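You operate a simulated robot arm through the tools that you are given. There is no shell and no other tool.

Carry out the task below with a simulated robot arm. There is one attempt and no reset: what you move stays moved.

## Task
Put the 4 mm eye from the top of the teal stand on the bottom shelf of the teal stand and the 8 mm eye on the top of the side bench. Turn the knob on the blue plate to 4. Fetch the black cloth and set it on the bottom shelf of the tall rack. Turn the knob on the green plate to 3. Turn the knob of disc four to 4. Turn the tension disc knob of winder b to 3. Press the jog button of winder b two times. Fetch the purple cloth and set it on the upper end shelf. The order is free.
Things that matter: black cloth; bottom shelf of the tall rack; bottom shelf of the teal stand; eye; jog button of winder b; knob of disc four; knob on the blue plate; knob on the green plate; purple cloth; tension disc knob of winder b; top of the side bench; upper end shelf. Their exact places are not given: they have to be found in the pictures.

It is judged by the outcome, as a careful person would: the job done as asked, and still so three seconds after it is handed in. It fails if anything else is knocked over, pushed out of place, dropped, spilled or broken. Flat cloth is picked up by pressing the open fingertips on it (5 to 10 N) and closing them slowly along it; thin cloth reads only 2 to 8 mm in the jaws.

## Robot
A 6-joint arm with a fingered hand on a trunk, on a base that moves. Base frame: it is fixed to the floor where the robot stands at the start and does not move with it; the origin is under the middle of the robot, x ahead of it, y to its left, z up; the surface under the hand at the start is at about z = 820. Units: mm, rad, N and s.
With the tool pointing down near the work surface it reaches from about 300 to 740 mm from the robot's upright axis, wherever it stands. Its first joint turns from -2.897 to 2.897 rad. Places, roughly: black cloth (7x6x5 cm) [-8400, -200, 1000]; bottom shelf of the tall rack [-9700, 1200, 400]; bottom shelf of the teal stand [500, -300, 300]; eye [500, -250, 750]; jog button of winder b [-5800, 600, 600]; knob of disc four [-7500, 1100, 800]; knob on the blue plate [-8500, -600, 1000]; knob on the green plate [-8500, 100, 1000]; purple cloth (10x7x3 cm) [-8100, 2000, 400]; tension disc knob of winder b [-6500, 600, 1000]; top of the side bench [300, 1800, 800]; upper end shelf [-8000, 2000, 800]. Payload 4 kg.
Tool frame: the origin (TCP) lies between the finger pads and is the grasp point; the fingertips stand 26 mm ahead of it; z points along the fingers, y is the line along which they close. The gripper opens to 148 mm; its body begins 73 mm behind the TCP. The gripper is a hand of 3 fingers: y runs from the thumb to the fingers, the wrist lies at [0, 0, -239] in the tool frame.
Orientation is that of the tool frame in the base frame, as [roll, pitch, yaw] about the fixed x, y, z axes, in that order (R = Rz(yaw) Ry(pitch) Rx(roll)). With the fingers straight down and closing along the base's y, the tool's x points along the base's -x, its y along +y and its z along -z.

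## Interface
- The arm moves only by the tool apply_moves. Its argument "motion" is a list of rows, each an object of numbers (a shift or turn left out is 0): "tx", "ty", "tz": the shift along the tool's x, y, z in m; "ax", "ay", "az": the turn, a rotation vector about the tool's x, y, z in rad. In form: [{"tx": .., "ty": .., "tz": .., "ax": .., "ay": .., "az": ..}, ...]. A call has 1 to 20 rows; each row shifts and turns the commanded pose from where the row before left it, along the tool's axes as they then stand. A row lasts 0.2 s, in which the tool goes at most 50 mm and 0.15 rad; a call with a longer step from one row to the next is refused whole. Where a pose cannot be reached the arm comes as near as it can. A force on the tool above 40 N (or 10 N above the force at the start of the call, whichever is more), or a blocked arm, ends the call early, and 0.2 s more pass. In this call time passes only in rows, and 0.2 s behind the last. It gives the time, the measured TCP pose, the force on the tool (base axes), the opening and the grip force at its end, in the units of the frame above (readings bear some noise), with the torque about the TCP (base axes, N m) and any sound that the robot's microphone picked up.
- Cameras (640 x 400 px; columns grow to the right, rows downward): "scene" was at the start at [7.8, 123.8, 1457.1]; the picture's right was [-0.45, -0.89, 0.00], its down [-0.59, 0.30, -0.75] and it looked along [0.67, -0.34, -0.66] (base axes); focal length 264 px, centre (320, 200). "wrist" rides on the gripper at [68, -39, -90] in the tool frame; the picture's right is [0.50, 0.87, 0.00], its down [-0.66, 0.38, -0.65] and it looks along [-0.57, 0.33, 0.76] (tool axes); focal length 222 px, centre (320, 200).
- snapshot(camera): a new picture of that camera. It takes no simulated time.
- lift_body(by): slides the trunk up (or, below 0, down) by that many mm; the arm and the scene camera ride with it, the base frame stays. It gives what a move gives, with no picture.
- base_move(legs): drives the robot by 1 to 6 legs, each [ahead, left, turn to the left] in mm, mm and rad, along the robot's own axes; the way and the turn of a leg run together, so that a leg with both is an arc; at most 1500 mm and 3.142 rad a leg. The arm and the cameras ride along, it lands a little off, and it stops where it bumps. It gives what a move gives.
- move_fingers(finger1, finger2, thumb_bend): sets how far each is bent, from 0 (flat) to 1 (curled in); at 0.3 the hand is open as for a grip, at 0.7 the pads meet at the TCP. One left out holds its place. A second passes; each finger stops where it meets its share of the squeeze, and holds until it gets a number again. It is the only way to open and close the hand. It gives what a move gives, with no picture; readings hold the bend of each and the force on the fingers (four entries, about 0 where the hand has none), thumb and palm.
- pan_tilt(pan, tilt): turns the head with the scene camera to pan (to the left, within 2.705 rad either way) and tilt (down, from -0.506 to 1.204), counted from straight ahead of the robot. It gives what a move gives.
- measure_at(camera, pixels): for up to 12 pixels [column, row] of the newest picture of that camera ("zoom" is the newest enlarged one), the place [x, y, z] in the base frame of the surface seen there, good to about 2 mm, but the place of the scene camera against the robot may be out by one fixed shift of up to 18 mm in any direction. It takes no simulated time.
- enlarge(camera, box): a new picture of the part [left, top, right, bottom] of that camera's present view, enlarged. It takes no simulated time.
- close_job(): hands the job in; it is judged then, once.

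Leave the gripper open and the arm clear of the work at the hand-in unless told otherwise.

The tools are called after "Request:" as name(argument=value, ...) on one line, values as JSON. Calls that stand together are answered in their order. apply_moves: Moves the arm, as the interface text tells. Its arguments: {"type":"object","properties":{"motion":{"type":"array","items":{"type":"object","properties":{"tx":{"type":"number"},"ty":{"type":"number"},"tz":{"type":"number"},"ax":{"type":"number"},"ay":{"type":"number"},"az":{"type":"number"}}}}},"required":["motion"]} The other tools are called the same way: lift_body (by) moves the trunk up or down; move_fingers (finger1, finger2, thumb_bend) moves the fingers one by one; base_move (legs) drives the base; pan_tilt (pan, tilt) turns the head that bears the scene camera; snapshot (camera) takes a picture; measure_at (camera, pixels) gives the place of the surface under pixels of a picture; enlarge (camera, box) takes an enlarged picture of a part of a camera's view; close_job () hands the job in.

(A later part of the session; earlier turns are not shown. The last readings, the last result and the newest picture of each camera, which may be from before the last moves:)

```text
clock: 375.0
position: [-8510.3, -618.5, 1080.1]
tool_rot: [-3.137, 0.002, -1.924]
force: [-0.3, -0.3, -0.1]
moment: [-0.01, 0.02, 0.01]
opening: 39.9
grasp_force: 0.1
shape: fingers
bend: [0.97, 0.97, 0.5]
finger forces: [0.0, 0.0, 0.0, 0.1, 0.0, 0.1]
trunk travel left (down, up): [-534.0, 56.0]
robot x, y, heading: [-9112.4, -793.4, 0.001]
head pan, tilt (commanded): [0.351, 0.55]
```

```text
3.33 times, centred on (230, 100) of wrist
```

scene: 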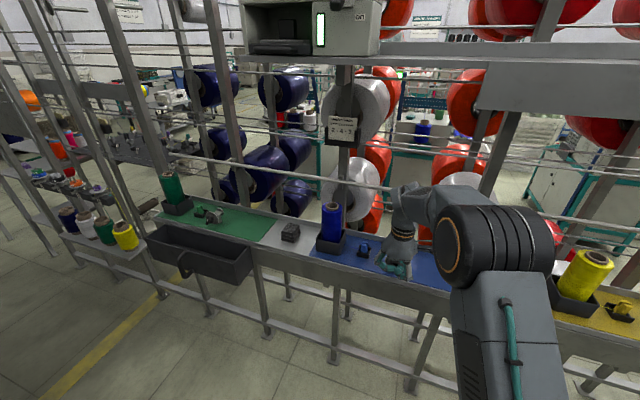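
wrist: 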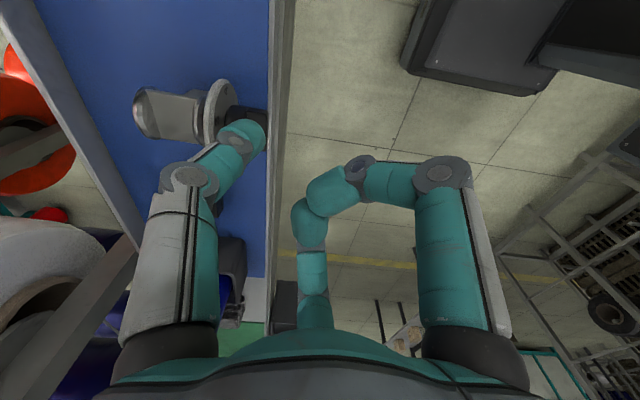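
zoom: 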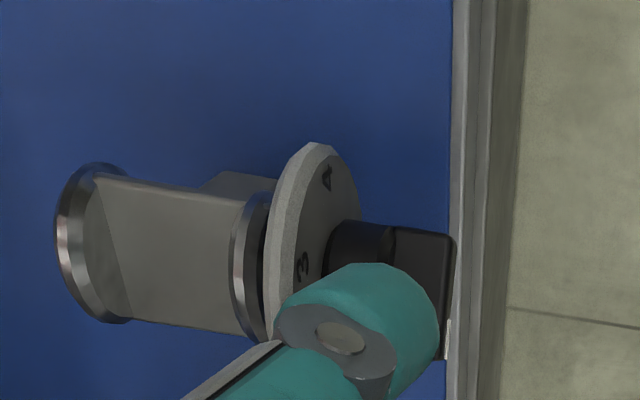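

It turned partly (≈30° up from 1). I shift 4 mm left and press again.

Request:
apply_moves(motion=[{"tx": -0.0042, "ty": 0.0016}, {"tz": 0.02}, {"tz": 0.02}, {"tz": 0.008}])

Request:
apply_moves(motion=[{"tz": 0.004}])

Request:
apply_moves(motion=[{"tz": 0.004}])

Request:
apply_moves(motion=[{"tz": 0.004}])

Request:
apply_moves(motion=[{"tz": -0.03}, {"tz": -0.03}])

Request:
enlarge(camera="scene", box=[375, 235, 425, 280])

```text
clock: 376.0
position: [-8511.9, -612.4, 1033.0]
tool_rot: [-3.139, 0.001, -1.924]
force: [-0.5, 0.4, -0.7]
moment: [0.01, 0.05, -0.04]
opening: 40.0
grasp_force: 0.0
shape: fingers
bend: [0.97, 0.97, 0.5]
finger forces: [0.0, 0.1, 0.0, 0.1, 0.1, 0.0]
trunk travel left (down, up): [-534.0, 56.0]
robot x, y, heading: [-9115.6, -792.0, -0.003]
head pan, tilt (commanded): [0.351, 0.55]
```

```text
clock: 376.4
position: [-8510.0, -612.4, 1027.4]
tool_rot: [-3.14, 0.0, -1.922]
force: [-0.8, 0.3, 0.1]
moment: [-0.01, 0.06, 0.0]
opening: 39.9
grasp_force: 0.0
shape: fingers
bend: [0.97, 0.97, 0.5]
finger forces: [0.0, 0.0, 0.0, 0.1, 0.1, 0.0]
trunk travel left (down, up): [-534.0, 56.0]
robot x, y, heading: [-9114.8, -790.7, 0.001]
head pan, tilt (commanded): [0.351, 0.55]
```

```text
clock: 376.8
position: [-8511.8, -611.8, 1024.7]
tool_rot: [-3.138, 0.003, -1.923]
force: [0.2, 0.0, -0.1]
moment: [0.0, 0.01, 0.0]
opening: 40.2
grasp_force: 0.0
shape: fingers
bend: [0.97, 0.97, 0.5]
finger forces: [0.0, 0.1, 0.1, 0.0, 0.0, 0.1]
trunk travel left (down, up): [-534.0, 56.0]
robot x, y, heading: [-9118.2, -792.4, 0.004]
head pan, tilt (commanded): [0.351, 0.55]
```

```text
clock: 377.2
position: [-8510.8, -611.2, 1019.8]
tool_rot: [-3.138, 0.001, -1.924]
force: [0.7, -0.3, 0.2]
moment: [-0.01, -0.02, -0.02]
opening: 40.1
grasp_force: 0.2
shape: fingers
bend: [0.97, 0.97, 0.5]
finger forces: [0.1, 0.1, 0.0, 0.1, 0.4, 0.0]
trunk travel left (down, up): [-534.0, 56.0]
robot x, y, heading: [-9115.6, -792.7, -0.0]
head pan, tilt (commanded): [0.351, 0.55]
```

```text
clock: 377.8
position: [-8509.6, -612.7, 1080.5]
tool_rot: [-3.137, 0.002, -1.924]
force: [-0.4, -0.6, -0.4]
moment: [0.02, -0.01, -0.01]
opening: 40.0
grasp_force: 0.1
shape: fingers
bend: [0.97, 0.97, 0.5]
finger forces: [0.0, 0.0, 0.1, 0.1, 0.1, 0.1]
trunk travel left (down, up): [-534.0, 56.0]
robot x, y, heading: [-9112.8, -790.6, -0.001]
head pan, tilt (commanded): [0.351, 0.55]
```

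```text
8.89 times, centred on (400, 258) of scene
```

zoom: 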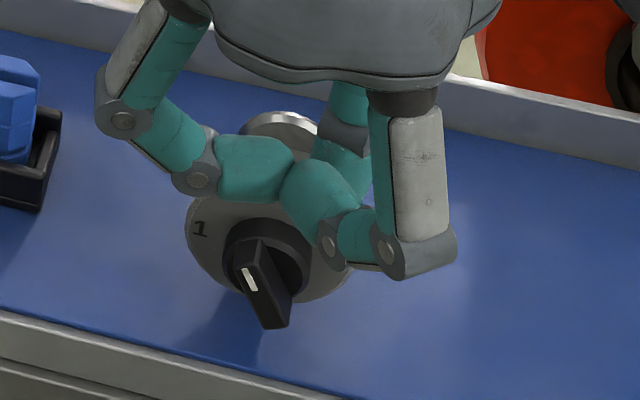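

Now at about 2. I go to the left side and push right.

Request:
apply_moves(motion=[{"tx": -0.0422, "ty": 0.0156}, {"tz": 0.025}, {"tz": 0.022}, {"tx": 0.0047, "ty": -0.0017}, {"tx": 0.0047, "ty": -0.0017}])

Request:
apply_moves(motion=[{"tx": 0.0023, "ty": -0.0009}])

Request:
apply_moves(motion=[{"tx": 0.0023, "ty": -0.0009}])

Request:
apply_moves(motion=[{"tx": 0.0023, "ty": -0.0009}])

Request:
enlarge(camera="wrist", box=[160, 20, 300, 150])

```text
clock: 379.0
position: [-8509.9, -576.4, 1034.4]
tool_rot: [-3.137, 0.001, -1.925]
force: [0.4, 0.0, 1.1]
moment: [0.02, 0.02, 0.01]
opening: 39.9
grasp_force: 0.0
shape: fingers
bend: [0.97, 0.97, 0.5]
finger forces: [0.0, 0.1, 0.0, 0.0, 0.0, 0.0]
trunk travel left (down, up): [-534.0, 56.0]
robot x, y, heading: [-9113.8, -789.6, -0.001]
head pan, tilt (commanded): [0.351, 0.55]
```

```text
clock: 379.4
position: [-8511.1, -578.6, 1033.8]
tool_rot: [-3.139, 0.001, -1.923]
force: [0.7, 3.1, 1.6]
moment: [0.05, -0.09, 0.13]
opening: 40.0
grasp_force: 1.7
shape: fingers
bend: [0.97, 0.97, 0.5]
finger forces: [0.0, 0.0, 0.0, 0.0, 3.6, 0.0]
trunk travel left (down, up): [-534.0, 56.0]
robot x, y, heading: [-9117.7, -791.9, -0.002]
head pan, tilt (commanded): [0.351, 0.55]
```

```text
clock: 379.8
position: [-8510.7, -582.0, 1031.9]
tool_rot: [-3.138, 0.0, -1.925]
force: [0.8, 0.3, 0.6]
moment: [-0.01, 0.04, -0.01]
opening: 38.7
grasp_force: 0.8
shape: fingers
bend: [0.97, 0.97, 0.51]
finger forces: [0.1, 0.1, 0.0, 0.0, 0.6, 0.0]
trunk travel left (down, up): [-534.0, 56.0]
robot x, y, heading: [-9115.5, -792.5, 0.003]
head pan, tilt (commanded): [0.351, 0.55]
```

```text
clock: 380.2
position: [-8510.0, -584.7, 1032.5]
tool_rot: [-3.139, 0.002, -1.924]
force: [0.5, -0.4, 0.2]
moment: [0.01, -0.06, -0.01]
opening: 39.9
grasp_force: 0.0
shape: fingers
bend: [0.97, 0.97, 0.5]
finger forces: [0.0, 0.0, 0.1, 0.0, 0.2, 0.0]
trunk travel left (down, up): [-534.0, 56.0]
robot x, y, heading: [-9111.5, -792.5, -0.003]
head pan, tilt (commanded): [0.351, 0.55]
```

```text
3.08 times, centred on (230, 85) of wrist
```

zoom: 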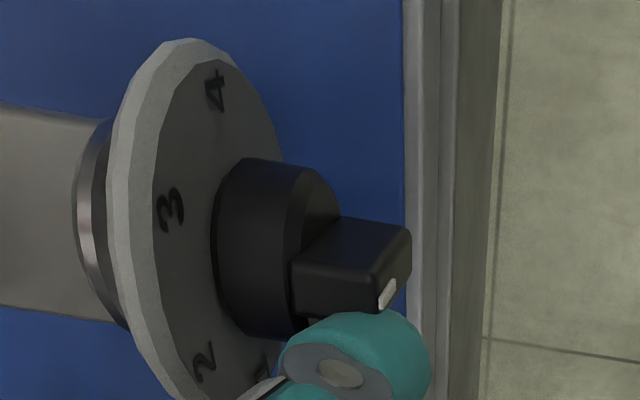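

Request:
apply_moves(motion=[{"tx": 0.0023, "ty": -0.0009}])

Request:
apply_moves(motion=[{"tx": 0.0023, "ty": -0.0009}])

Request:
apply_moves(motion=[{"tx": 0.0023, "ty": -0.0009}])

Request:
apply_moves(motion=[{"tx": 0.0023, "ty": -0.0009}])

Request:
enlarge(camera="wrist", box=[160, 20, 300, 150])

```text
clock: 380.6
position: [-8510.1, -586.7, 1033.8]
tool_rot: [-3.139, 0.001, -1.924]
force: [-0.2, 0.3, 0.0]
moment: [0.02, 0.0, 0.0]
opening: 39.9
grasp_force: 0.0
shape: fingers
bend: [0.97, 0.97, 0.5]
finger forces: [0.0, 0.0, 0.0, 0.0, 0.0, 0.0]
trunk travel left (down, up): [-534.0, 56.0]
robot x, y, heading: [-9115.7, -788.0, 0.001]
head pan, tilt (commanded): [0.351, 0.55]
```

```text
clock: 381.0
position: [-8509.1, -588.8, 1031.9]
tool_rot: [-3.138, 0.001, -1.921]
force: [0.8, 3.9, 2.0]
moment: [0.14, -0.12, 0.25]
opening: 39.3
grasp_force: 2.4
shape: fingers
bend: [0.97, 0.97, 0.5]
finger forces: [0.0, 0.0, 0.1, 0.1, 5.5, 0.1]
trunk travel left (down, up): [-534.0, 56.0]
robot x, y, heading: [-9112.9, -794.1, -0.003]
head pan, tilt (commanded): [0.351, 0.55]
```

```text
clock: 381.4
position: [-8511.4, -592.8, 1032.8]
tool_rot: [-3.137, -0.001, -1.925]
force: [-1.3, -1.1, 6.0]
moment: [-0.09, -0.31, -0.04]
opening: 40.1
grasp_force: 2.7
shape: fingers
bend: [0.97, 0.97, 0.5]
finger forces: [0.0, 0.0, 0.0, 0.1, 6.4, 0.0]
trunk travel left (down, up): [-534.0, 56.0]
robot x, y, heading: [-9113.8, -792.9, -0.002]
head pan, tilt (commanded): [0.351, 0.55]
```

```text
clock: 381.8
position: [-8509.8, -593.2, 1033.6]
tool_rot: [-3.139, 0.001, -1.924]
force: [0.8, 2.2, 9.1]
moment: [-0.06, -0.44, 0.09]
opening: 40.3
grasp_force: 4.8
shape: fingers
bend: [0.97, 0.97, 0.5]
finger forces: [0.1, 0.0, 0.1, 0.0, 9.4, 0.1]
trunk travel left (down, up): [-534.0, 56.0]
robot x, y, heading: [-9114.4, -791.8, -0.003]
head pan, tilt (commanded): [0.351, 0.55]
```

```text
3.08 times, centred on (230, 85) of wrist
```

zoom: 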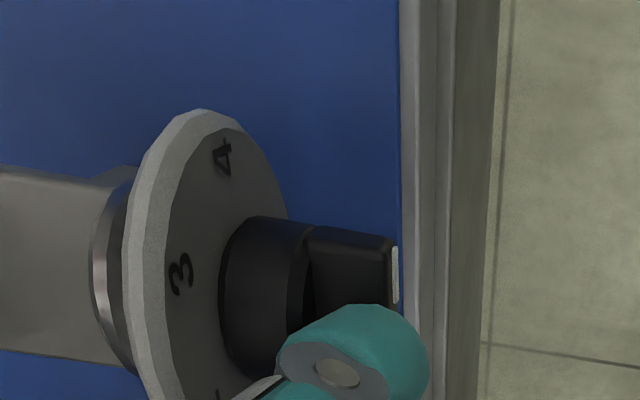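

Request:
apply_moves(motion=[{"tz": -0.03}, {"tz": -0.03}])

Request:
enlarge(camera="scene", box=[375, 235, 425, 280])

Request:
measure_at(camera="zoom", pixels=[[225, 280], [250, 285], [290, 295], [300, 300], [235, 300], [280, 310], [200, 230], [335, 265], [310, 225]])

```text
clock: 382.4
position: [-8507.5, -595.9, 1093.8]
tool_rot: [-3.138, 0.002, -1.923]
force: [0.1, -0.1, -0.3]
moment: [-0.02, -0.02, -0.04]
opening: 40.1
grasp_force: 0.1
shape: fingers
bend: [0.97, 0.97, 0.5]
finger forces: [0.0, 0.0, 0.1, 0.0, 0.0, 0.0]
trunk travel left (down, up): [-534.0, 56.0]
robot x, y, heading: [-9109.4, -794.9, -0.004]
head pan, tilt (commanded): [0.351, 0.55]
```

```text
8.89 times, centred on (400, 258) of scene
```

zoom: 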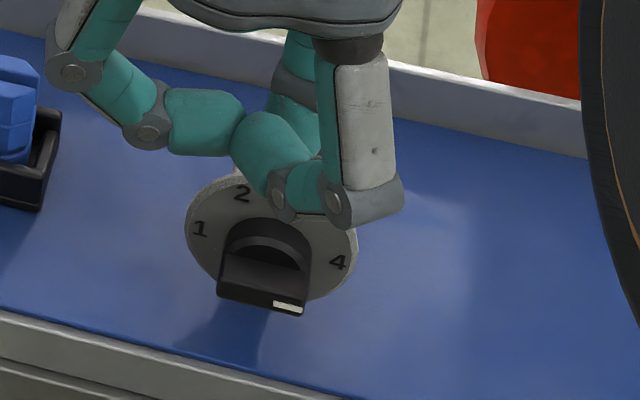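

```text
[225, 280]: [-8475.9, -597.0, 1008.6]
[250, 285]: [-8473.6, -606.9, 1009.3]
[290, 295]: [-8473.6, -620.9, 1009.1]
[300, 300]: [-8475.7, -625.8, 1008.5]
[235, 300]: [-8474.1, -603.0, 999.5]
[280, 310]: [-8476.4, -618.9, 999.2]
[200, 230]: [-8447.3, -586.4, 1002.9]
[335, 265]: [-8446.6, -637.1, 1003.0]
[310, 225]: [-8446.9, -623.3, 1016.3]
```

Blue knob is at 4 (bar horizontal, mark right). Now the black cloth. I retract into the aisle, move left 390 mm, and open the hand.

Request:
apply_moves(motion=[{"tz": -0.02}, {"tx": 0.013, "ty": 0.0353}, {"tx": 0.013, "ty": 0.0353}, {"tx": 0.013, "ty": 0.0353}, {"tx": 0.013, "ty": 0.0353}])

Request:
base_move(legs=[[0, 390, 0]])

Request:
move_fingers(finger1=0.3, finger2=0.3, thumb_bend=0.3)

Request:
snapshot(camera="wrist")

Request:
snapshot(camera="scene")

```text
clock: 383.6
position: [-8661.6, -595.5, 1110.3]
tool_rot: [-3.14, 0.003, -1.924]
force: [0.2, 0.0, -0.8]
moment: [0.02, -0.01, -0.05]
opening: 40.0
grasp_force: 0.1
shape: fingers
bend: [0.97, 0.97, 0.5]
finger forces: [0.0, 0.1, 0.0, 0.0, 0.0, 0.0]
trunk travel left (down, up): [-534.0, 56.0]
robot x, y, heading: [-9114.2, -793.5, -0.002]
head pan, tilt (commanded): [0.351, 0.55]
```

```text
clock: 386.0
position: [-8665.3, -207.4, 1109.7]
tool_rot: [-3.138, 0.002, -1.915]
force: [-1.0, 0.4, -0.9]
moment: [-0.03, 0.0, -0.01]
opening: 40.1
grasp_force: 0.1
shape: fingers
bend: [0.97, 0.97, 0.5]
finger forces: [0.0, 0.0, 0.1, 0.0, 0.0, 0.0]
trunk travel left (down, up): [-534.0, 56.0]
robot x, y, heading: [-9116.8, -409.1, 0.01]
head pan, tilt (commanded): [0.351, 0.55]
```

```text
clock: 387.0
position: [-8665.5, -208.1, 1110.3]
tool_rot: [-3.137, 0.001, -1.914]
force: [-0.4, 1.0, 0.8]
moment: [-0.03, 0.02, 0.0]
opening: 126.4
grasp_force: 0.1
shape: fingers
bend: [0.3, 0.3, 0.3]
finger forces: [0.0, 0.1, 0.1, 0.0, 0.0, 0.0]
trunk travel left (down, up): [-534.0, 56.0]
robot x, y, heading: [-9113.0, -408.6, 0.01]
head pan, tilt (commanded): [0.351, 0.55]
```

```text
taken
```

wrist: 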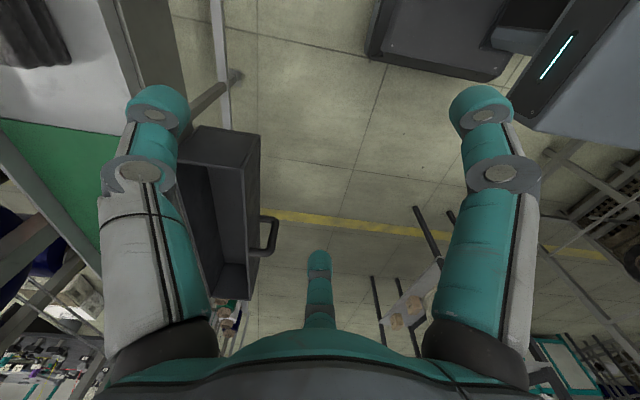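

```text
taken
```

scene: 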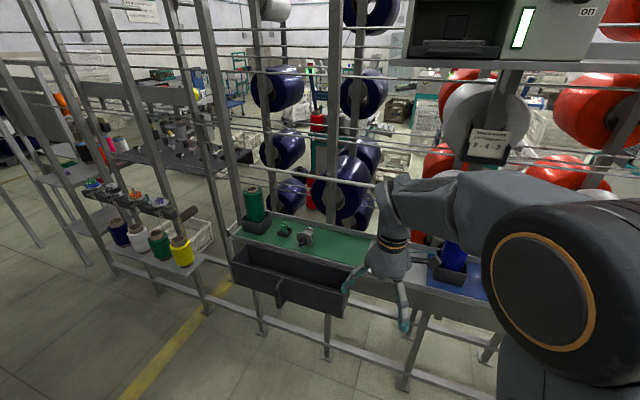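

Request:
measure_at(camera="scene", pixels=[[300, 172], [340, 180], [345, 195], [490, 115], [488, 145], [330, 150], [440, 66], [455, 45], [370, 95], [280, 160], [380, 182], [470, 250]])

Request:
apply_moves(motion=[{"az": 0.136}, {"az": 0.136}, {"az": 0.136}, {"az": 0.136}, {"az": 0.136}, {"az": 0.136}, {"az": 0.136}, {"az": 0.136}, {"az": 0.136}])

Request:
snapshot(camera="wrist")

```text
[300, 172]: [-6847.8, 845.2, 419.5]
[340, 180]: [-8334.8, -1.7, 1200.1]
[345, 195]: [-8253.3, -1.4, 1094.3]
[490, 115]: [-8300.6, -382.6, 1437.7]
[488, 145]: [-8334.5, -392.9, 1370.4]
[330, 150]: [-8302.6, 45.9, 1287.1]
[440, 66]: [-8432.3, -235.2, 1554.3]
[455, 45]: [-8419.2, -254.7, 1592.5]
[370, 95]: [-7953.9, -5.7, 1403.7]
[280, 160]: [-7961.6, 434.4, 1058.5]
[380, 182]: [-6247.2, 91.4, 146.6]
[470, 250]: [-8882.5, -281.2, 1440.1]
```

```text
clock: 389.0
position: [-8664.2, -207.1, 1110.5]
tool_rot: [3.142, 0.003, -3.14]
force: [-0.7, 0.3, 0.0]
moment: [0.01, -0.01, 0.01]
opening: 126.7
grasp_force: 0.2
shape: fingers
bend: [0.3, 0.3, 0.3]
finger forces: [0.0, 0.0, 0.0, 0.0, 0.0, 0.0]
trunk travel left (down, up): [-534.0, 56.0]
robot x, y, heading: [-9118.5, -409.9, 0.012]
head pan, tilt (commanded): [0.351, 0.55]
```

```text
taken
```

wrist: 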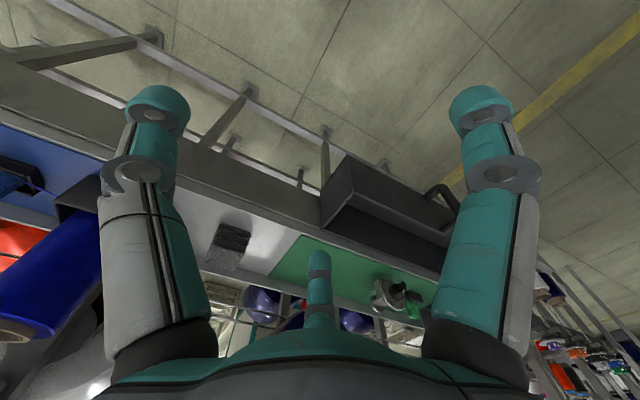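

Request:
enlarge(camera="wrist", box=[180, 200, 300, 300])

Request:
measure_at(camera="zoom", pixels=[[270, 100], [370, 130], [355, 165], [230, 140], [300, 130], [330, 200], [215, 180], [340, 215], [100, 100], [420, 240], [250, 190]])

```text
4.00 times, centred on (240, 250) of wrist
```

zoom: 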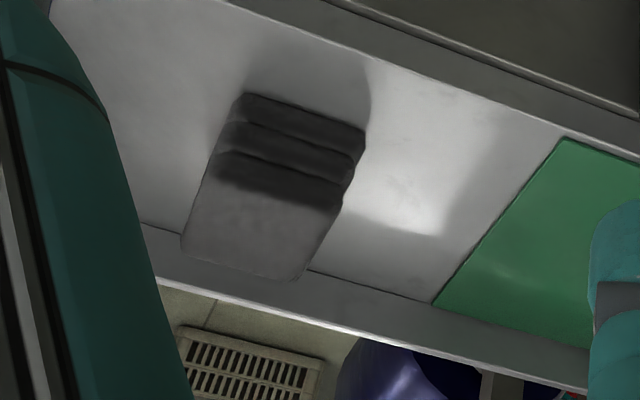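

```text
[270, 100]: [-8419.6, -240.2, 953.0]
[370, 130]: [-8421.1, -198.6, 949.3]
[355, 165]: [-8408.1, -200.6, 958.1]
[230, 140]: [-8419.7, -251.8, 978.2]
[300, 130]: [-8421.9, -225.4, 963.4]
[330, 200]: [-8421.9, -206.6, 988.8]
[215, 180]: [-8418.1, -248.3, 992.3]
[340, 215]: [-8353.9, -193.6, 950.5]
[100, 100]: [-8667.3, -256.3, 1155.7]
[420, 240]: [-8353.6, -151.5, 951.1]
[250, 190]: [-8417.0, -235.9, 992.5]
```

Request:
measure_at(camera="zoom", pixels=[[190, 235], [215, 188], [335, 212], [292, 272], [260, 235], [200, 255], [150, 180], [180, 270], [400, 300]])

```text
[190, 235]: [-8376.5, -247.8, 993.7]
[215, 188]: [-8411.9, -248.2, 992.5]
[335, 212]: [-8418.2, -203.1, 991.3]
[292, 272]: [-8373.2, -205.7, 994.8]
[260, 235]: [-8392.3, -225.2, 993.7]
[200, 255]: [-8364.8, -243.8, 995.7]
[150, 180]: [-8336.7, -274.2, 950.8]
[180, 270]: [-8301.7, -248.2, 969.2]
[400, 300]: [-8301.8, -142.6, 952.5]
```

Black cloth: about 56×53 mm, centre (−8393,−226), top 994 on surface 950. I pre-close slightly, move the base 60 mm closer, tilt the tool 15° and move above the cloth.

Request:
move_fingers(finger1=0.4, finger2=0.4, thumb_bend=0.4)

Request:
base_move(legs=[[60, 0, -0.012]])

Request:
apply_moves(motion=[{"ay": -0.13}, {"ay": -0.13}, {"tx": -0.0318, "ty": -0.0037, "tz": 0.0172}, {"tx": -0.0318, "ty": -0.0037, "tz": 0.0172}, {"tx": -0.0318, "ty": -0.0037, "tz": 0.0172}, {"tx": -0.0318, "ty": -0.0037, "tz": 0.0172}, {"tx": -0.0318, "ty": -0.0037, "tz": 0.0172}])

Request:
snapshot(camera="wrist")

Request:
snapshot(camera="scene")

```text
clock: 390.0
position: [-8665.6, -206.8, 1109.9]
tool_rot: [-3.141, 0.002, -3.138]
force: [-0.6, 0.4, -0.2]
moment: [0.0, 0.0, -0.04]
opening: 95.4
grasp_force: 0.0
shape: fingers
bend: [0.4, 0.4, 0.4]
finger forces: [0.0, 0.0, 0.1, 0.0, 0.0, 0.0]
trunk travel left (down, up): [-534.0, 56.0]
robot x, y, heading: [-9115.0, -408.1, 0.011]
head pan, tilt (commanded): [0.351, 0.55]
```

```text
clock: 391.0
position: [-8603.7, -212.8, 1110.5]
tool_rot: [3.141, 0.006, 3.134]
force: [0.8, -0.8, 0.1]
moment: [0.03, 0.03, -0.04]
opening: 95.6
grasp_force: 0.0
shape: fingers
bend: [0.4, 0.4, 0.4]
finger forces: [0.0, 0.0, 0.0, 0.1, 0.0, 0.0]
trunk travel left (down, up): [-534.0, 56.0]
robot x, y, heading: [-9056.5, -410.6, -0.004]
head pan, tilt (commanded): [0.351, 0.55]
```

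```text
clock: 392.6
position: [-8429.9, -235.3, 1070.3]
tool_rot: [3.14, 0.264, 3.133]
force: [-0.7, -0.4, -0.3]
moment: [-0.03, 0.0, -0.04]
opening: 95.3
grasp_force: 0.1
shape: fingers
bend: [0.4, 0.4, 0.4]
finger forces: [0.0, 0.0, 0.1, 0.0, 0.0, 0.0]
trunk travel left (down, up): [-534.0, 56.0]
robot x, y, heading: [-9055.2, -410.3, -0.003]
head pan, tilt (commanded): [0.351, 0.55]
```

```text
taken
```

wrist: 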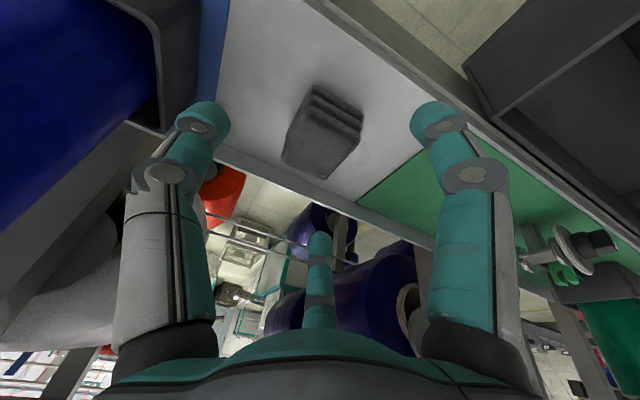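

```text
taken
```

scene: 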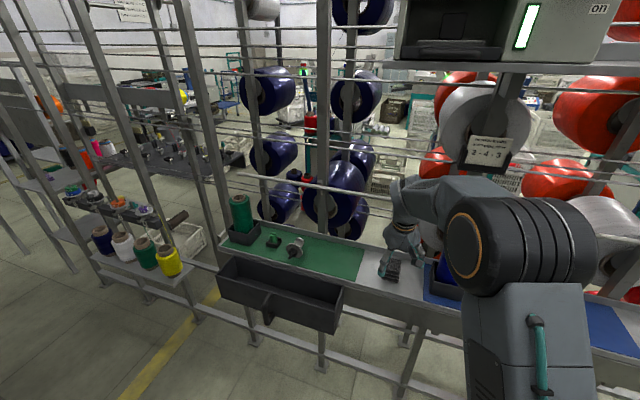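

Request:
measure_at(camera="wrist", pixels=[[305, 115], [352, 130], [330, 172], [290, 158], [320, 140], [316, 88], [362, 112], [200, 115], [440, 110], [320, 240]])

Request:
enlarge(camera="scene", box=[460, 130, 520, 170])

```text
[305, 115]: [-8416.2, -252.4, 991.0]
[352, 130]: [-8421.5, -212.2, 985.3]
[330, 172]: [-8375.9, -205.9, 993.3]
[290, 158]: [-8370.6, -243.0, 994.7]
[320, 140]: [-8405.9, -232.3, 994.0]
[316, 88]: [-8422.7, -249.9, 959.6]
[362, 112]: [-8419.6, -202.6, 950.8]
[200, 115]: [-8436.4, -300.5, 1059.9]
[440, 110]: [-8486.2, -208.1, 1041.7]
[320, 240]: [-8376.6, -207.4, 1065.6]
```

```text
10.00 times, centred on (490, 150) of scene
```

zoom: 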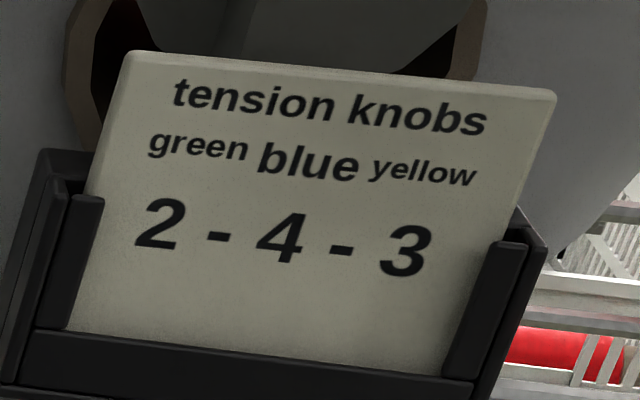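

The card above reads green 2, but my task says 3 for green and 4 for blue, so I keep 3 and 4. Now I centre over the cloth and descend around it.

Request:
apply_moves(motion=[{"tx": -0.0148, "ty": 0.003, "tz": 0.0143}, {"tx": -0.0148, "ty": 0.003, "tz": 0.0143}, {"tx": 0.0064, "tz": 0.0242}])

Request:
snapshot(camera="wrist")

```text
clock: 393.4
position: [-8389.8, -226.4, 1023.7]
tool_rot: [3.142, 0.262, 3.133]
force: [0.0, 0.3, 0.6]
moment: [-0.01, 0.02, -0.01]
opening: 95.7
grasp_force: 0.0
shape: fingers
bend: [0.4, 0.4, 0.4]
finger forces: [0.0, 0.0, 0.0, 0.1, 0.1, 0.0]
trunk travel left (down, up): [-534.0, 56.0]
robot x, y, heading: [-9055.6, -410.3, -0.005]
head pan, tilt (commanded): [0.351, 0.55]
```

```text
taken
```

wrist: 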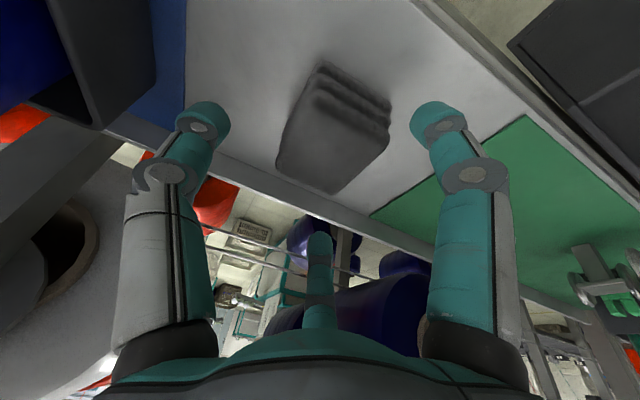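

Request:
apply_moves(motion=[{"tx": 0.0044, "tz": 0.0145}, {"tx": 0.0025, "tz": 0.0097}])

Request:
move_fingers(finger1=0.48, finger2=0.48, thumb_bend=0.48)

Request:
snapshot(camera="wrist")

```text
clock: 394.0
position: [-8391.4, -227.5, 999.8]
tool_rot: [-3.141, 0.264, 3.131]
force: [-0.1, -0.9, 0.3]
moment: [-0.05, 0.0, -0.04]
opening: 95.6
grasp_force: 0.2
shape: fingers
bend: [0.4, 0.4, 0.4]
finger forces: [0.0, 0.0, 0.0, 0.1, 0.0, 0.0]
trunk travel left (down, up): [-534.0, 56.0]
robot x, y, heading: [-9056.3, -407.7, 0.001]
head pan, tilt (commanded): [0.351, 0.55]
```

```text
clock: 395.0
position: [-8391.0, -227.1, 998.8]
tool_rot: [-3.139, 0.264, 3.134]
force: [-0.5, -0.7, 0.6]
moment: [0.0, 0.0, 0.02]
opening: 70.0
grasp_force: 0.3
shape: fingers
bend: [0.47, 0.47, 0.48]
finger forces: [0.4, 0.5, 0.1, 0.0, 0.1, 0.0]
trunk travel left (down, up): [-534.0, 56.0]
robot x, y, heading: [-9053.9, -409.5, -0.002]
head pan, tilt (commanded): [0.351, 0.55]
```

```text
taken
```

wrist: 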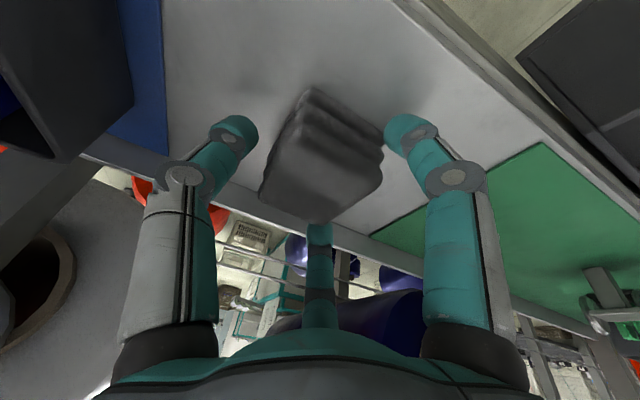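

Contact starting (0.4–0.5 N on the fingers). I close further.

Request:
move_fingers(finger1=0.53, finger2=0.53, thumb_bend=0.55)

Request:
move_fingers(finger1=0.6, finger2=0.6, thumb_bend=0.64)

Request:
snapshot(camera="wrist")

```text
clock: 396.0
position: [-8390.3, -227.2, 998.2]
tool_rot: [-3.141, 0.264, 3.133]
force: [-0.3, -0.1, 0.3]
moment: [-0.02, 0.04, -0.01]
opening: 59.1
grasp_force: 4.4
shape: fingers
bend: [0.49, 0.49, 0.53]
finger forces: [3.7, 3.4, 0.0, 0.0, 2.3, 0.1]
trunk travel left (down, up): [-534.0, 56.0]
robot x, y, heading: [-9056.3, -410.3, -0.004]
head pan, tilt (commanded): [0.351, 0.55]
```

```text
clock: 397.0
position: [-8391.5, -226.4, 998.6]
tool_rot: [-3.141, 0.262, 3.132]
force: [0.8, 0.3, 3.5]
moment: [0.02, 0.09, 0.05]
opening: 56.3
grasp_force: 11.6
shape: fingers
bend: [0.47, 0.51, 0.59]
finger forces: [7.9, 7.1, 0.0, 0.1, 8.7, 0.0]
trunk travel left (down, up): [-534.0, 56.0]
robot x, y, heading: [-9054.5, -410.9, -0.007]
head pan, tilt (commanded): [0.351, 0.55]
```

```text
taken
```

wrist: 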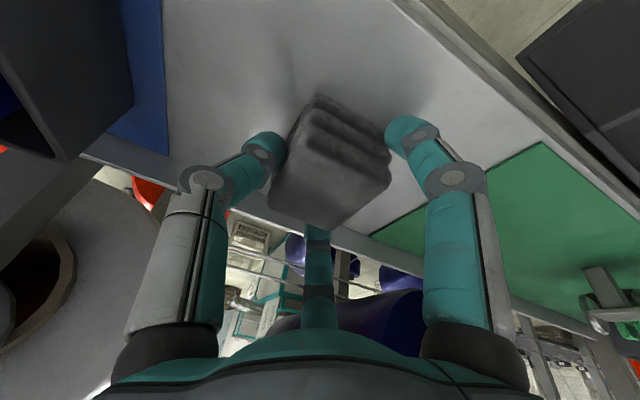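

Gripped (7–9 N each). I lift 60 mm.

Request:
apply_moves(motion=[{"tx": -0.0026, "tz": -0.0097}, {"tx": -0.0052, "tz": -0.0193}, {"tx": -0.0078, "tz": -0.029}])

Request:
snapshot(camera="wrist")

```text
clock: 397.8
position: [-8393.1, -227.2, 1059.3]
tool_rot: [-3.141, 0.262, 3.134]
force: [0.0, 0.6, -1.5]
moment: [0.01, 0.0, 0.0]
opening: 56.0
grasp_force: 11.0
shape: fingers
bend: [0.47, 0.51, 0.59]
finger forces: [7.2, 6.6, 0.0, 0.0, 7.9, 0.0]
trunk travel left (down, up): [-534.0, 56.0]
robot x, y, heading: [-9054.8, -410.1, -0.004]
head pan, tilt (commanded): [0.351, 0.55]
```

```text
taken
```

wrist: 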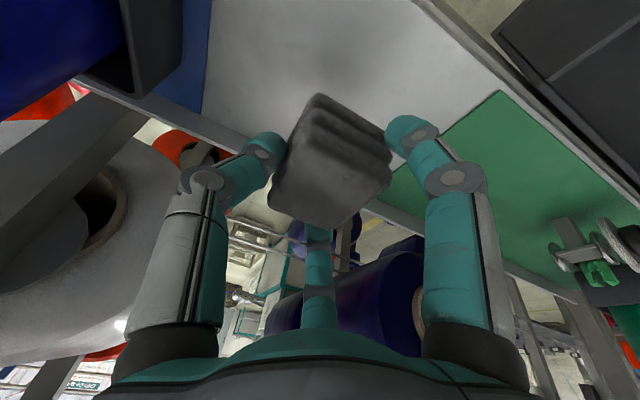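

Lifted cleanly. I retract the arm horizontally 240 mm into the aisle.

Request:
apply_moves(motion=[{"tx": 0.0464, "tz": -0.0124}, {"tx": 0.0464, "tz": -0.0124}, {"tx": 0.0464, "tz": -0.0124}, {"tx": 0.0464, "tz": -0.0124}, {"tx": 0.0464, "tz": -0.0124}])

Request:
pan_tilt(pan=1.9, tilt=0.5)

Request:
snapshot(camera="scene")

```text
clock: 399.0
position: [-8630.4, -226.8, 1053.4]
tool_rot: [3.141, 0.262, 3.131]
force: [1.0, -0.2, 0.9]
moment: [-0.01, -0.03, 0.0]
opening: 55.1
grasp_force: 10.4
shape: fingers
bend: [0.47, 0.51, 0.59]
finger forces: [6.9, 6.5, 0.1, 0.0, 7.5, 0.1]
trunk travel left (down, up): [-534.0, 56.0]
robot x, y, heading: [-9056.5, -407.0, -0.004]
head pan, tilt (commanded): [0.351, 0.55]
```

```text
clock: 400.6
position: [-8630.0, -226.9, 1054.1]
tool_rot: [-3.141, 0.263, 3.132]
force: [-0.1, 0.5, 0.5]
moment: [0.01, -0.01, 0.0]
opening: 55.3
grasp_force: 10.6
shape: fingers
bend: [0.47, 0.51, 0.59]
finger forces: [7.0, 6.6, 0.1, 0.0, 7.5, 0.0]
trunk travel left (down, up): [-534.0, 56.0]
robot x, y, heading: [-9055.1, -409.1, -0.003]
head pan, tilt (commanded): [1.901, 0.499]
```

```text
taken
```

scene: 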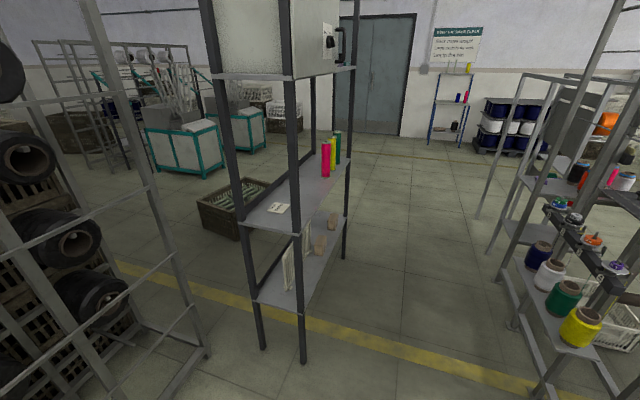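

Request:
enlarge(camera="scene", box=[220, 110, 370, 370])

Request:
measure_at(camera="scene", pixels=[[303, 360], [263, 347], [345, 257], [300, 310], [265, 300], [310, 280], [335, 245], [330, 260], [290, 275], [320, 250], [333, 225], [280, 225]])

```text
1.54 times, centred on (295, 240) of scene
```

zoom: 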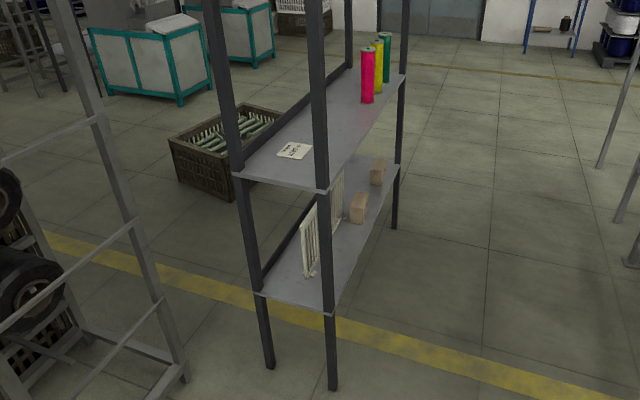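

```text
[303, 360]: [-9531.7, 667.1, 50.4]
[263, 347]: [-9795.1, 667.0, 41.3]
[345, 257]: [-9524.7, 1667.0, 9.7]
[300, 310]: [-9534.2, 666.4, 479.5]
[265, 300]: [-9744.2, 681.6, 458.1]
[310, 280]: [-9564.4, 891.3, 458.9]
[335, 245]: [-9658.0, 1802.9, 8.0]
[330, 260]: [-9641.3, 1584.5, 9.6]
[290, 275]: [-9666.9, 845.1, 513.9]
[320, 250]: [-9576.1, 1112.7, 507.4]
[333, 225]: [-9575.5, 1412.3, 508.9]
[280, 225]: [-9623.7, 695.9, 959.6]
```

The tall rack's bottom shelf is at z≈449 (scene 458), front edge x≈−9530, with two small wooden blocks at y≈1113 and 1412; free room between them. I fold the arm closer, then drive along the aisle to y≈1265.

Request:
apply_moves(motion=[{"ty": -0.036, "tx": 0.016, "tz": -0.0043}, {"ty": -0.036, "tx": 0.016, "tz": -0.0043}, {"ty": -0.036, "tx": 0.016, "tz": -0.0043}, {"ty": -0.036, "tx": 0.016, "tz": -0.0043}, {"ty": -0.036, "tx": 0.016, "tz": -0.0043}])

Request:
snapshot(camera="wrist")

```text
clock: 401.8
position: [-8717.4, -405.0, 1056.8]
tool_rot: [3.141, 0.265, 3.132]
force: [-0.5, 0.3, -0.6]
moment: [-0.05, 0.0, 0.0]
opening: 55.2
grasp_force: 10.4
shape: fingers
bend: [0.47, 0.51, 0.59]
finger forces: [6.7, 6.3, 0.0, 0.0, 7.5, 0.1]
trunk travel left (down, up): [-534.0, 56.0]
robot x, y, heading: [-9059.0, -408.4, -0.002]
head pan, tilt (commanded): [1.901, 0.499]
```

```text
taken
```

wrist: 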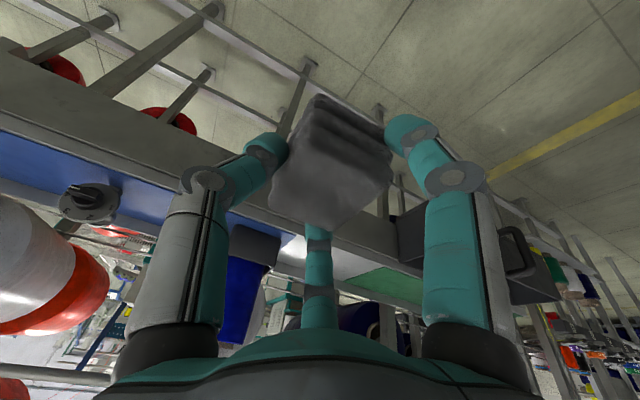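

Request:
base_move(legs=[[40, 1300, 0], [0, 370, 0]])

```text
clock: 410.4
position: [-8656.6, 1275.0, 1055.1]
tool_rot: [3.14, 0.264, 3.12]
force: [0.1, 0.3, -1.1]
moment: [-0.01, 0.01, 0.03]
opening: 54.7
grasp_force: 10.5
shape: fingers
bend: [0.47, 0.51, 0.59]
finger forces: [6.7, 6.4, 0.0, 0.0, 7.4, 0.0]
trunk travel left (down, up): [-534.0, 56.0]
robot x, y, heading: [-8988.7, 1270.7, -0.021]
head pan, tilt (commanded): [1.901, 0.499]
```

Request:
base_move(legs=[[0, 0, 3.14], [0, 0, 0.022]])

Request:
pan_tilt(pan=0.1, tilt=0.6)

Request:
snapshot(camera="scene")

```text
clock: 418.5
position: [-9335.8, 1257.4, 1057.3]
tool_rot: [3.141, 0.263, 0.02]
force: [-1.0, 0.5, -1.4]
moment: [0.01, 0.01, 0.02]
opening: 54.7
grasp_force: 10.2
shape: fingers
bend: [0.48, 0.51, 0.59]
finger forces: [6.4, 6.2, 0.0, 0.0, 7.4, 0.1]
trunk travel left (down, up): [-534.0, 56.0]
robot x, y, heading: [-8994.9, 1272.6, -3.115]
head pan, tilt (commanded): [1.901, 0.499]
```

```text
clock: 420.3
position: [-9335.1, 1257.3, 1056.6]
tool_rot: [3.142, 0.263, 0.02]
force: [0.5, -0.6, -0.6]
moment: [0.02, 0.02, -0.01]
opening: 54.5
grasp_force: 10.0
shape: fingers
bend: [0.48, 0.51, 0.59]
finger forces: [6.5, 6.2, 0.0, 0.1, 7.4, 0.1]
trunk travel left (down, up): [-534.0, 56.0]
robot x, y, heading: [-8996.1, 1272.4, -3.113]
head pan, tilt (commanded): [0.099, 0.6]
```

```text
taken
```

scene: 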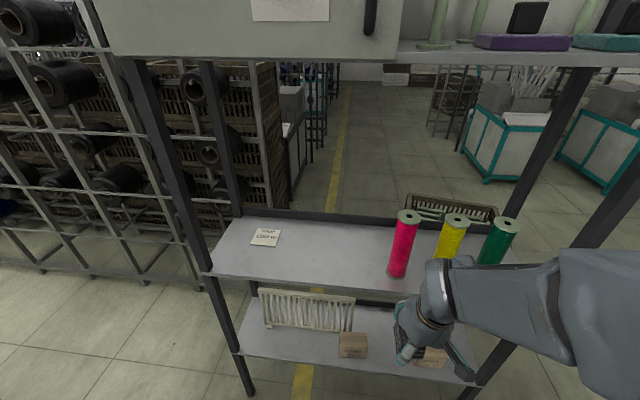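

Request:
enlarge(camera="scene", box=[230, 270, 500, 400])

Request:
measure_at(camera="scene", pixels=[[385, 358], [352, 340], [432, 353], [385, 335], [385, 377], [300, 345], [300, 310], [320, 365], [290, 340], [300, 283], [440, 380], [370, 350]])

```text
2.37 times, centred on (365, 335) of scene
```

zoom: 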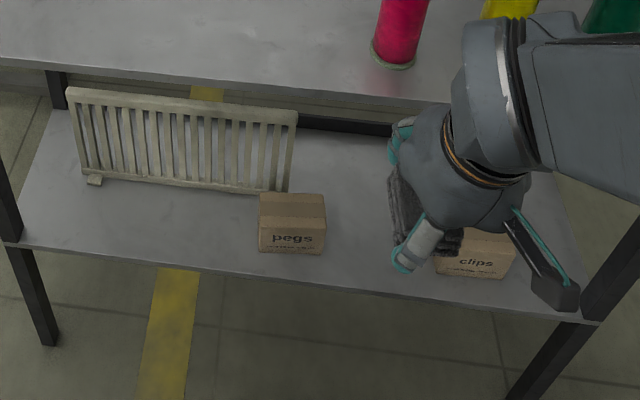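

```text
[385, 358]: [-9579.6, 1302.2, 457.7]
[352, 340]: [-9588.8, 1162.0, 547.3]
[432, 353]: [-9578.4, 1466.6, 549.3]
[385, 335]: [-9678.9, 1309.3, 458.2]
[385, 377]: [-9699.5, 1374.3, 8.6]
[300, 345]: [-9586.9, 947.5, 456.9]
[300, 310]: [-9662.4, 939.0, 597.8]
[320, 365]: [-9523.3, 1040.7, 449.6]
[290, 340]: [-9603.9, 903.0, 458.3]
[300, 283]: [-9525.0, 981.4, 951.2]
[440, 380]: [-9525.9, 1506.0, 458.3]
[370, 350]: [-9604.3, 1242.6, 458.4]
```

Free spot between the "pegs" and "clips" boxes, about (−9600,1310). I lower the trunk fully (hand stays in front of the rack).

Request:
lift_body(by=-400)

Request:
lift_body(by=-130)

Request:
snapshot(camera="scene")

Request:
snapshot(camera="wrist")

```text
clock: 424.2
position: [-9335.6, 1258.1, 655.1]
tool_rot: [3.141, 0.263, 0.021]
force: [0.1, 0.2, -1.0]
moment: [-0.01, -0.02, 0.0]
opening: 54.6
grasp_force: 9.7
shape: fingers
bend: [0.48, 0.51, 0.59]
finger forces: [6.3, 6.1, 0.0, 0.0, 7.3, 0.1]
trunk travel left (down, up): [-134.0, 456.0]
robot x, y, heading: [-8993.1, 1272.9, -3.118]
head pan, tilt (commanded): [0.099, 0.6]
```

```text
clock: 425.7
position: [-9335.2, 1257.2, 526.4]
tool_rot: [-3.14, 0.265, 0.021]
force: [0.2, -0.1, -0.3]
moment: [0.0, 0.01, -0.06]
opening: 54.8
grasp_force: 9.7
shape: fingers
bend: [0.48, 0.51, 0.59]
finger forces: [6.3, 6.2, 0.0, 0.1, 7.3, 0.1]
trunk travel left (down, up): [-4.0, 586.0]
robot x, y, heading: [-8996.0, 1275.4, -3.117]
head pan, tilt (commanded): [0.099, 0.6]
```

```text
taken
```

scene: 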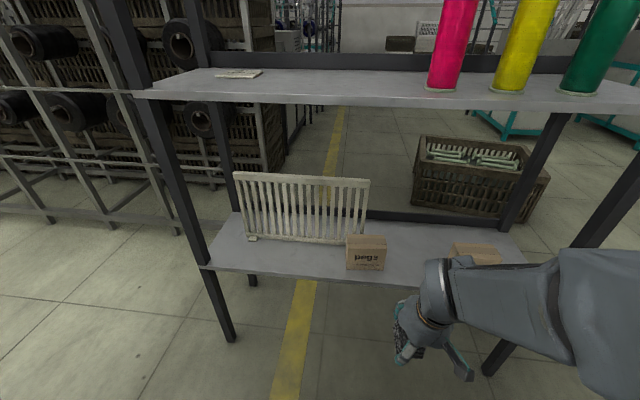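

```text
taken
```

wrist: 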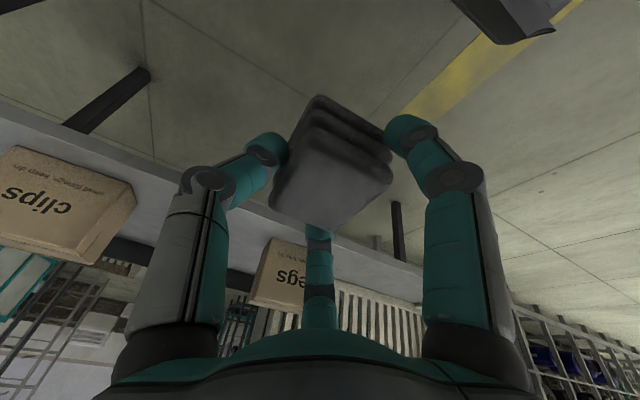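

Request:
measure_at(camera="wrist", pixels=[[130, 200], [100, 230], [30, 160], [268, 255], [285, 290], [245, 240], [380, 255], [170, 215], [250, 225], [150, 190], [400, 265]])

```text
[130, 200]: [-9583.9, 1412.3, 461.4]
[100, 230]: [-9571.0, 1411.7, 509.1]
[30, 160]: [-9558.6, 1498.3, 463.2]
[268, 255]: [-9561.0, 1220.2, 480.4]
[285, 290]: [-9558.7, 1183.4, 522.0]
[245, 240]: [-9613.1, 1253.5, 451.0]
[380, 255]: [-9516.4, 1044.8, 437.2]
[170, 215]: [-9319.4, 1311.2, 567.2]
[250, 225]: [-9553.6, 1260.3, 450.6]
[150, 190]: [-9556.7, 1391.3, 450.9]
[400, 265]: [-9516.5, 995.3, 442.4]
```

Gap between the boxes is y 1224–1411; I aim at (−9600,1317). I extend the arm in horizontally.

Request:
apply_moves(motion=[{"tx": -0.0425, "ty": -0.0109, "tz": 0.0114}, {"tx": -0.0425, "ty": -0.0109, "tz": 0.0114}, {"tx": -0.0425, "ty": -0.0109, "tz": 0.0114}])

Request:
snapshot(camera="wrist")

```text
clock: 426.5
position: [-9467.7, 1289.6, 526.1]
tool_rot: [-3.14, 0.263, 0.022]
force: [0.8, -0.2, -1.4]
moment: [-0.01, 0.02, 0.0]
opening: 54.2
grasp_force: 9.7
shape: fingers
bend: [0.48, 0.51, 0.59]
finger forces: [6.4, 6.3, 0.1, 0.0, 7.3, 0.0]
trunk travel left (down, up): [-4.0, 586.0]
robot x, y, heading: [-8993.8, 1273.8, -3.109]
head pan, tilt (commanded): [0.099, 0.6]
```

```text
taken
```

wrist: 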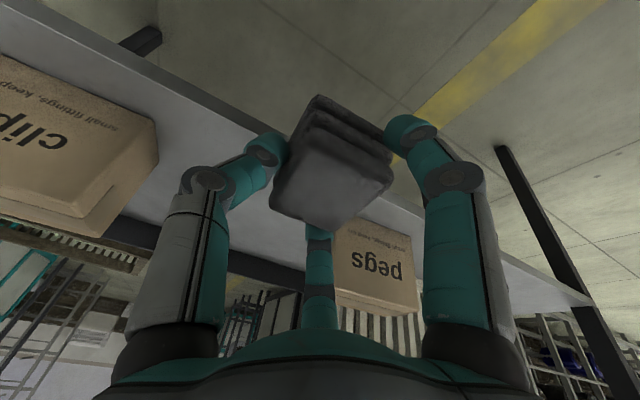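

Request:
apply_moves(motion=[{"tx": -0.0425, "ty": -0.0109, "tz": 0.0114}, {"tx": -0.0425, "ty": -0.0109, "tz": 0.0114}, {"tx": -0.0425, "ty": -0.0109, "tz": 0.0114}])

Request:
snapshot(camera="wrist")

Request:
snapshot(camera="scene")

```text
clock: 427.3
position: [-9601.1, 1321.1, 529.7]
tool_rot: [3.14, 0.265, 0.021]
force: [0.8, 0.5, 0.1]
moment: [0.02, 0.03, 0.03]
opening: 54.1
grasp_force: 10.3
shape: fingers
bend: [0.48, 0.51, 0.59]
finger forces: [6.4, 6.2, 0.1, 0.0, 7.0, 0.1]
trunk travel left (down, up): [-4.0, 586.0]
robot x, y, heading: [-8997.9, 1271.4, -3.114]
head pan, tilt (commanded): [0.099, 0.6]
```

```text
taken
```

wrist: 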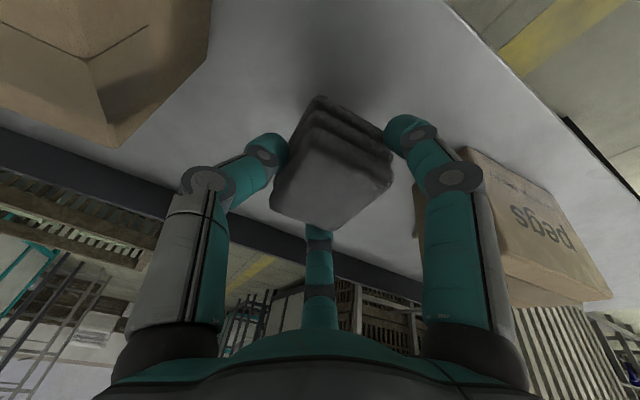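

```text
taken
```

scene: 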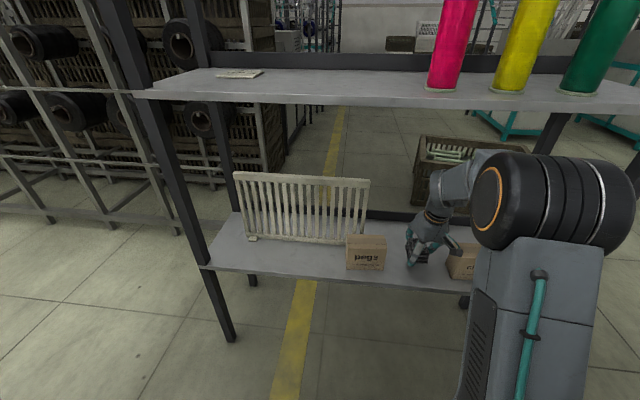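

Request:
apply_moves(motion=[{"tx": 0.0034, "tz": 0.0126}, {"tx": 0.0034, "tz": 0.0126}])

Request:
apply_moves(motion=[{"tx": 0.0005, "tz": 0.0019}])

Request:
apply_moves(motion=[{"tx": 0.0005, "tz": 0.0019}])

Request:
apply_moves(motion=[{"tx": 0.0003, "tz": 0.001}])

```text
clock: 427.9
position: [-9600.1, 1317.3, 502.5]
tool_rot: [-3.14, 0.265, 0.023]
force: [-0.7, -0.5, 0.4]
moment: [0.03, 0.0, 0.05]
opening: 53.9
grasp_force: 10.0
shape: fingers
bend: [0.48, 0.51, 0.59]
finger forces: [6.5, 6.3, 0.0, 0.0, 7.1, 0.1]
trunk travel left (down, up): [-4.0, 586.0]
robot x, y, heading: [-8995.3, 1272.7, -3.113]
head pan, tilt (commanded): [0.099, 0.6]
```

```text
clock: 428.3
position: [-9600.5, 1317.3, 499.4]
tool_rot: [3.141, 0.264, 0.02]
force: [-0.4, 0.2, 2.0]
moment: [-0.04, -0.05, 0.01]
opening: 53.8
grasp_force: 9.9
shape: fingers
bend: [0.48, 0.51, 0.59]
finger forces: [6.6, 6.6, 0.0, 0.0, 7.5, 0.0]
trunk travel left (down, up): [-4.0, 586.0]
robot x, y, heading: [-8998.4, 1271.6, -3.112]
head pan, tilt (commanded): [0.099, 0.6]
```

```text
clock: 428.7
position: [-9601.1, 1316.6, 498.8]
tool_rot: [3.141, 0.265, 0.021]
force: [-1.7, 1.1, 8.3]
moment: [-0.03, -0.14, 0.05]
opening: 53.4
grasp_force: 12.7
shape: fingers
bend: [0.48, 0.51, 0.59]
finger forces: [7.6, 8.2, 0.1, 0.1, 8.8, 0.1]
trunk travel left (down, up): [-4.0, 586.0]
robot x, y, heading: [-8995.6, 1268.0, -3.113]
head pan, tilt (commanded): [0.099, 0.6]
```

```text
clock: 429.1
position: [-9600.2, 1318.6, 496.1]
tool_rot: [3.141, 0.267, 0.021]
force: [-4.4, 2.1, 10.3]
moment: [0.03, -0.16, 0.07]
opening: 52.7
grasp_force: 12.6
shape: fingers
bend: [0.48, 0.51, 0.6]
finger forces: [7.8, 8.6, 0.1, 0.0, 8.7, 0.0]
trunk travel left (down, up): [-4.0, 586.0]
robot x, y, heading: [-8996.4, 1273.1, -3.116]
head pan, tilt (commanded): [0.099, 0.6]
```

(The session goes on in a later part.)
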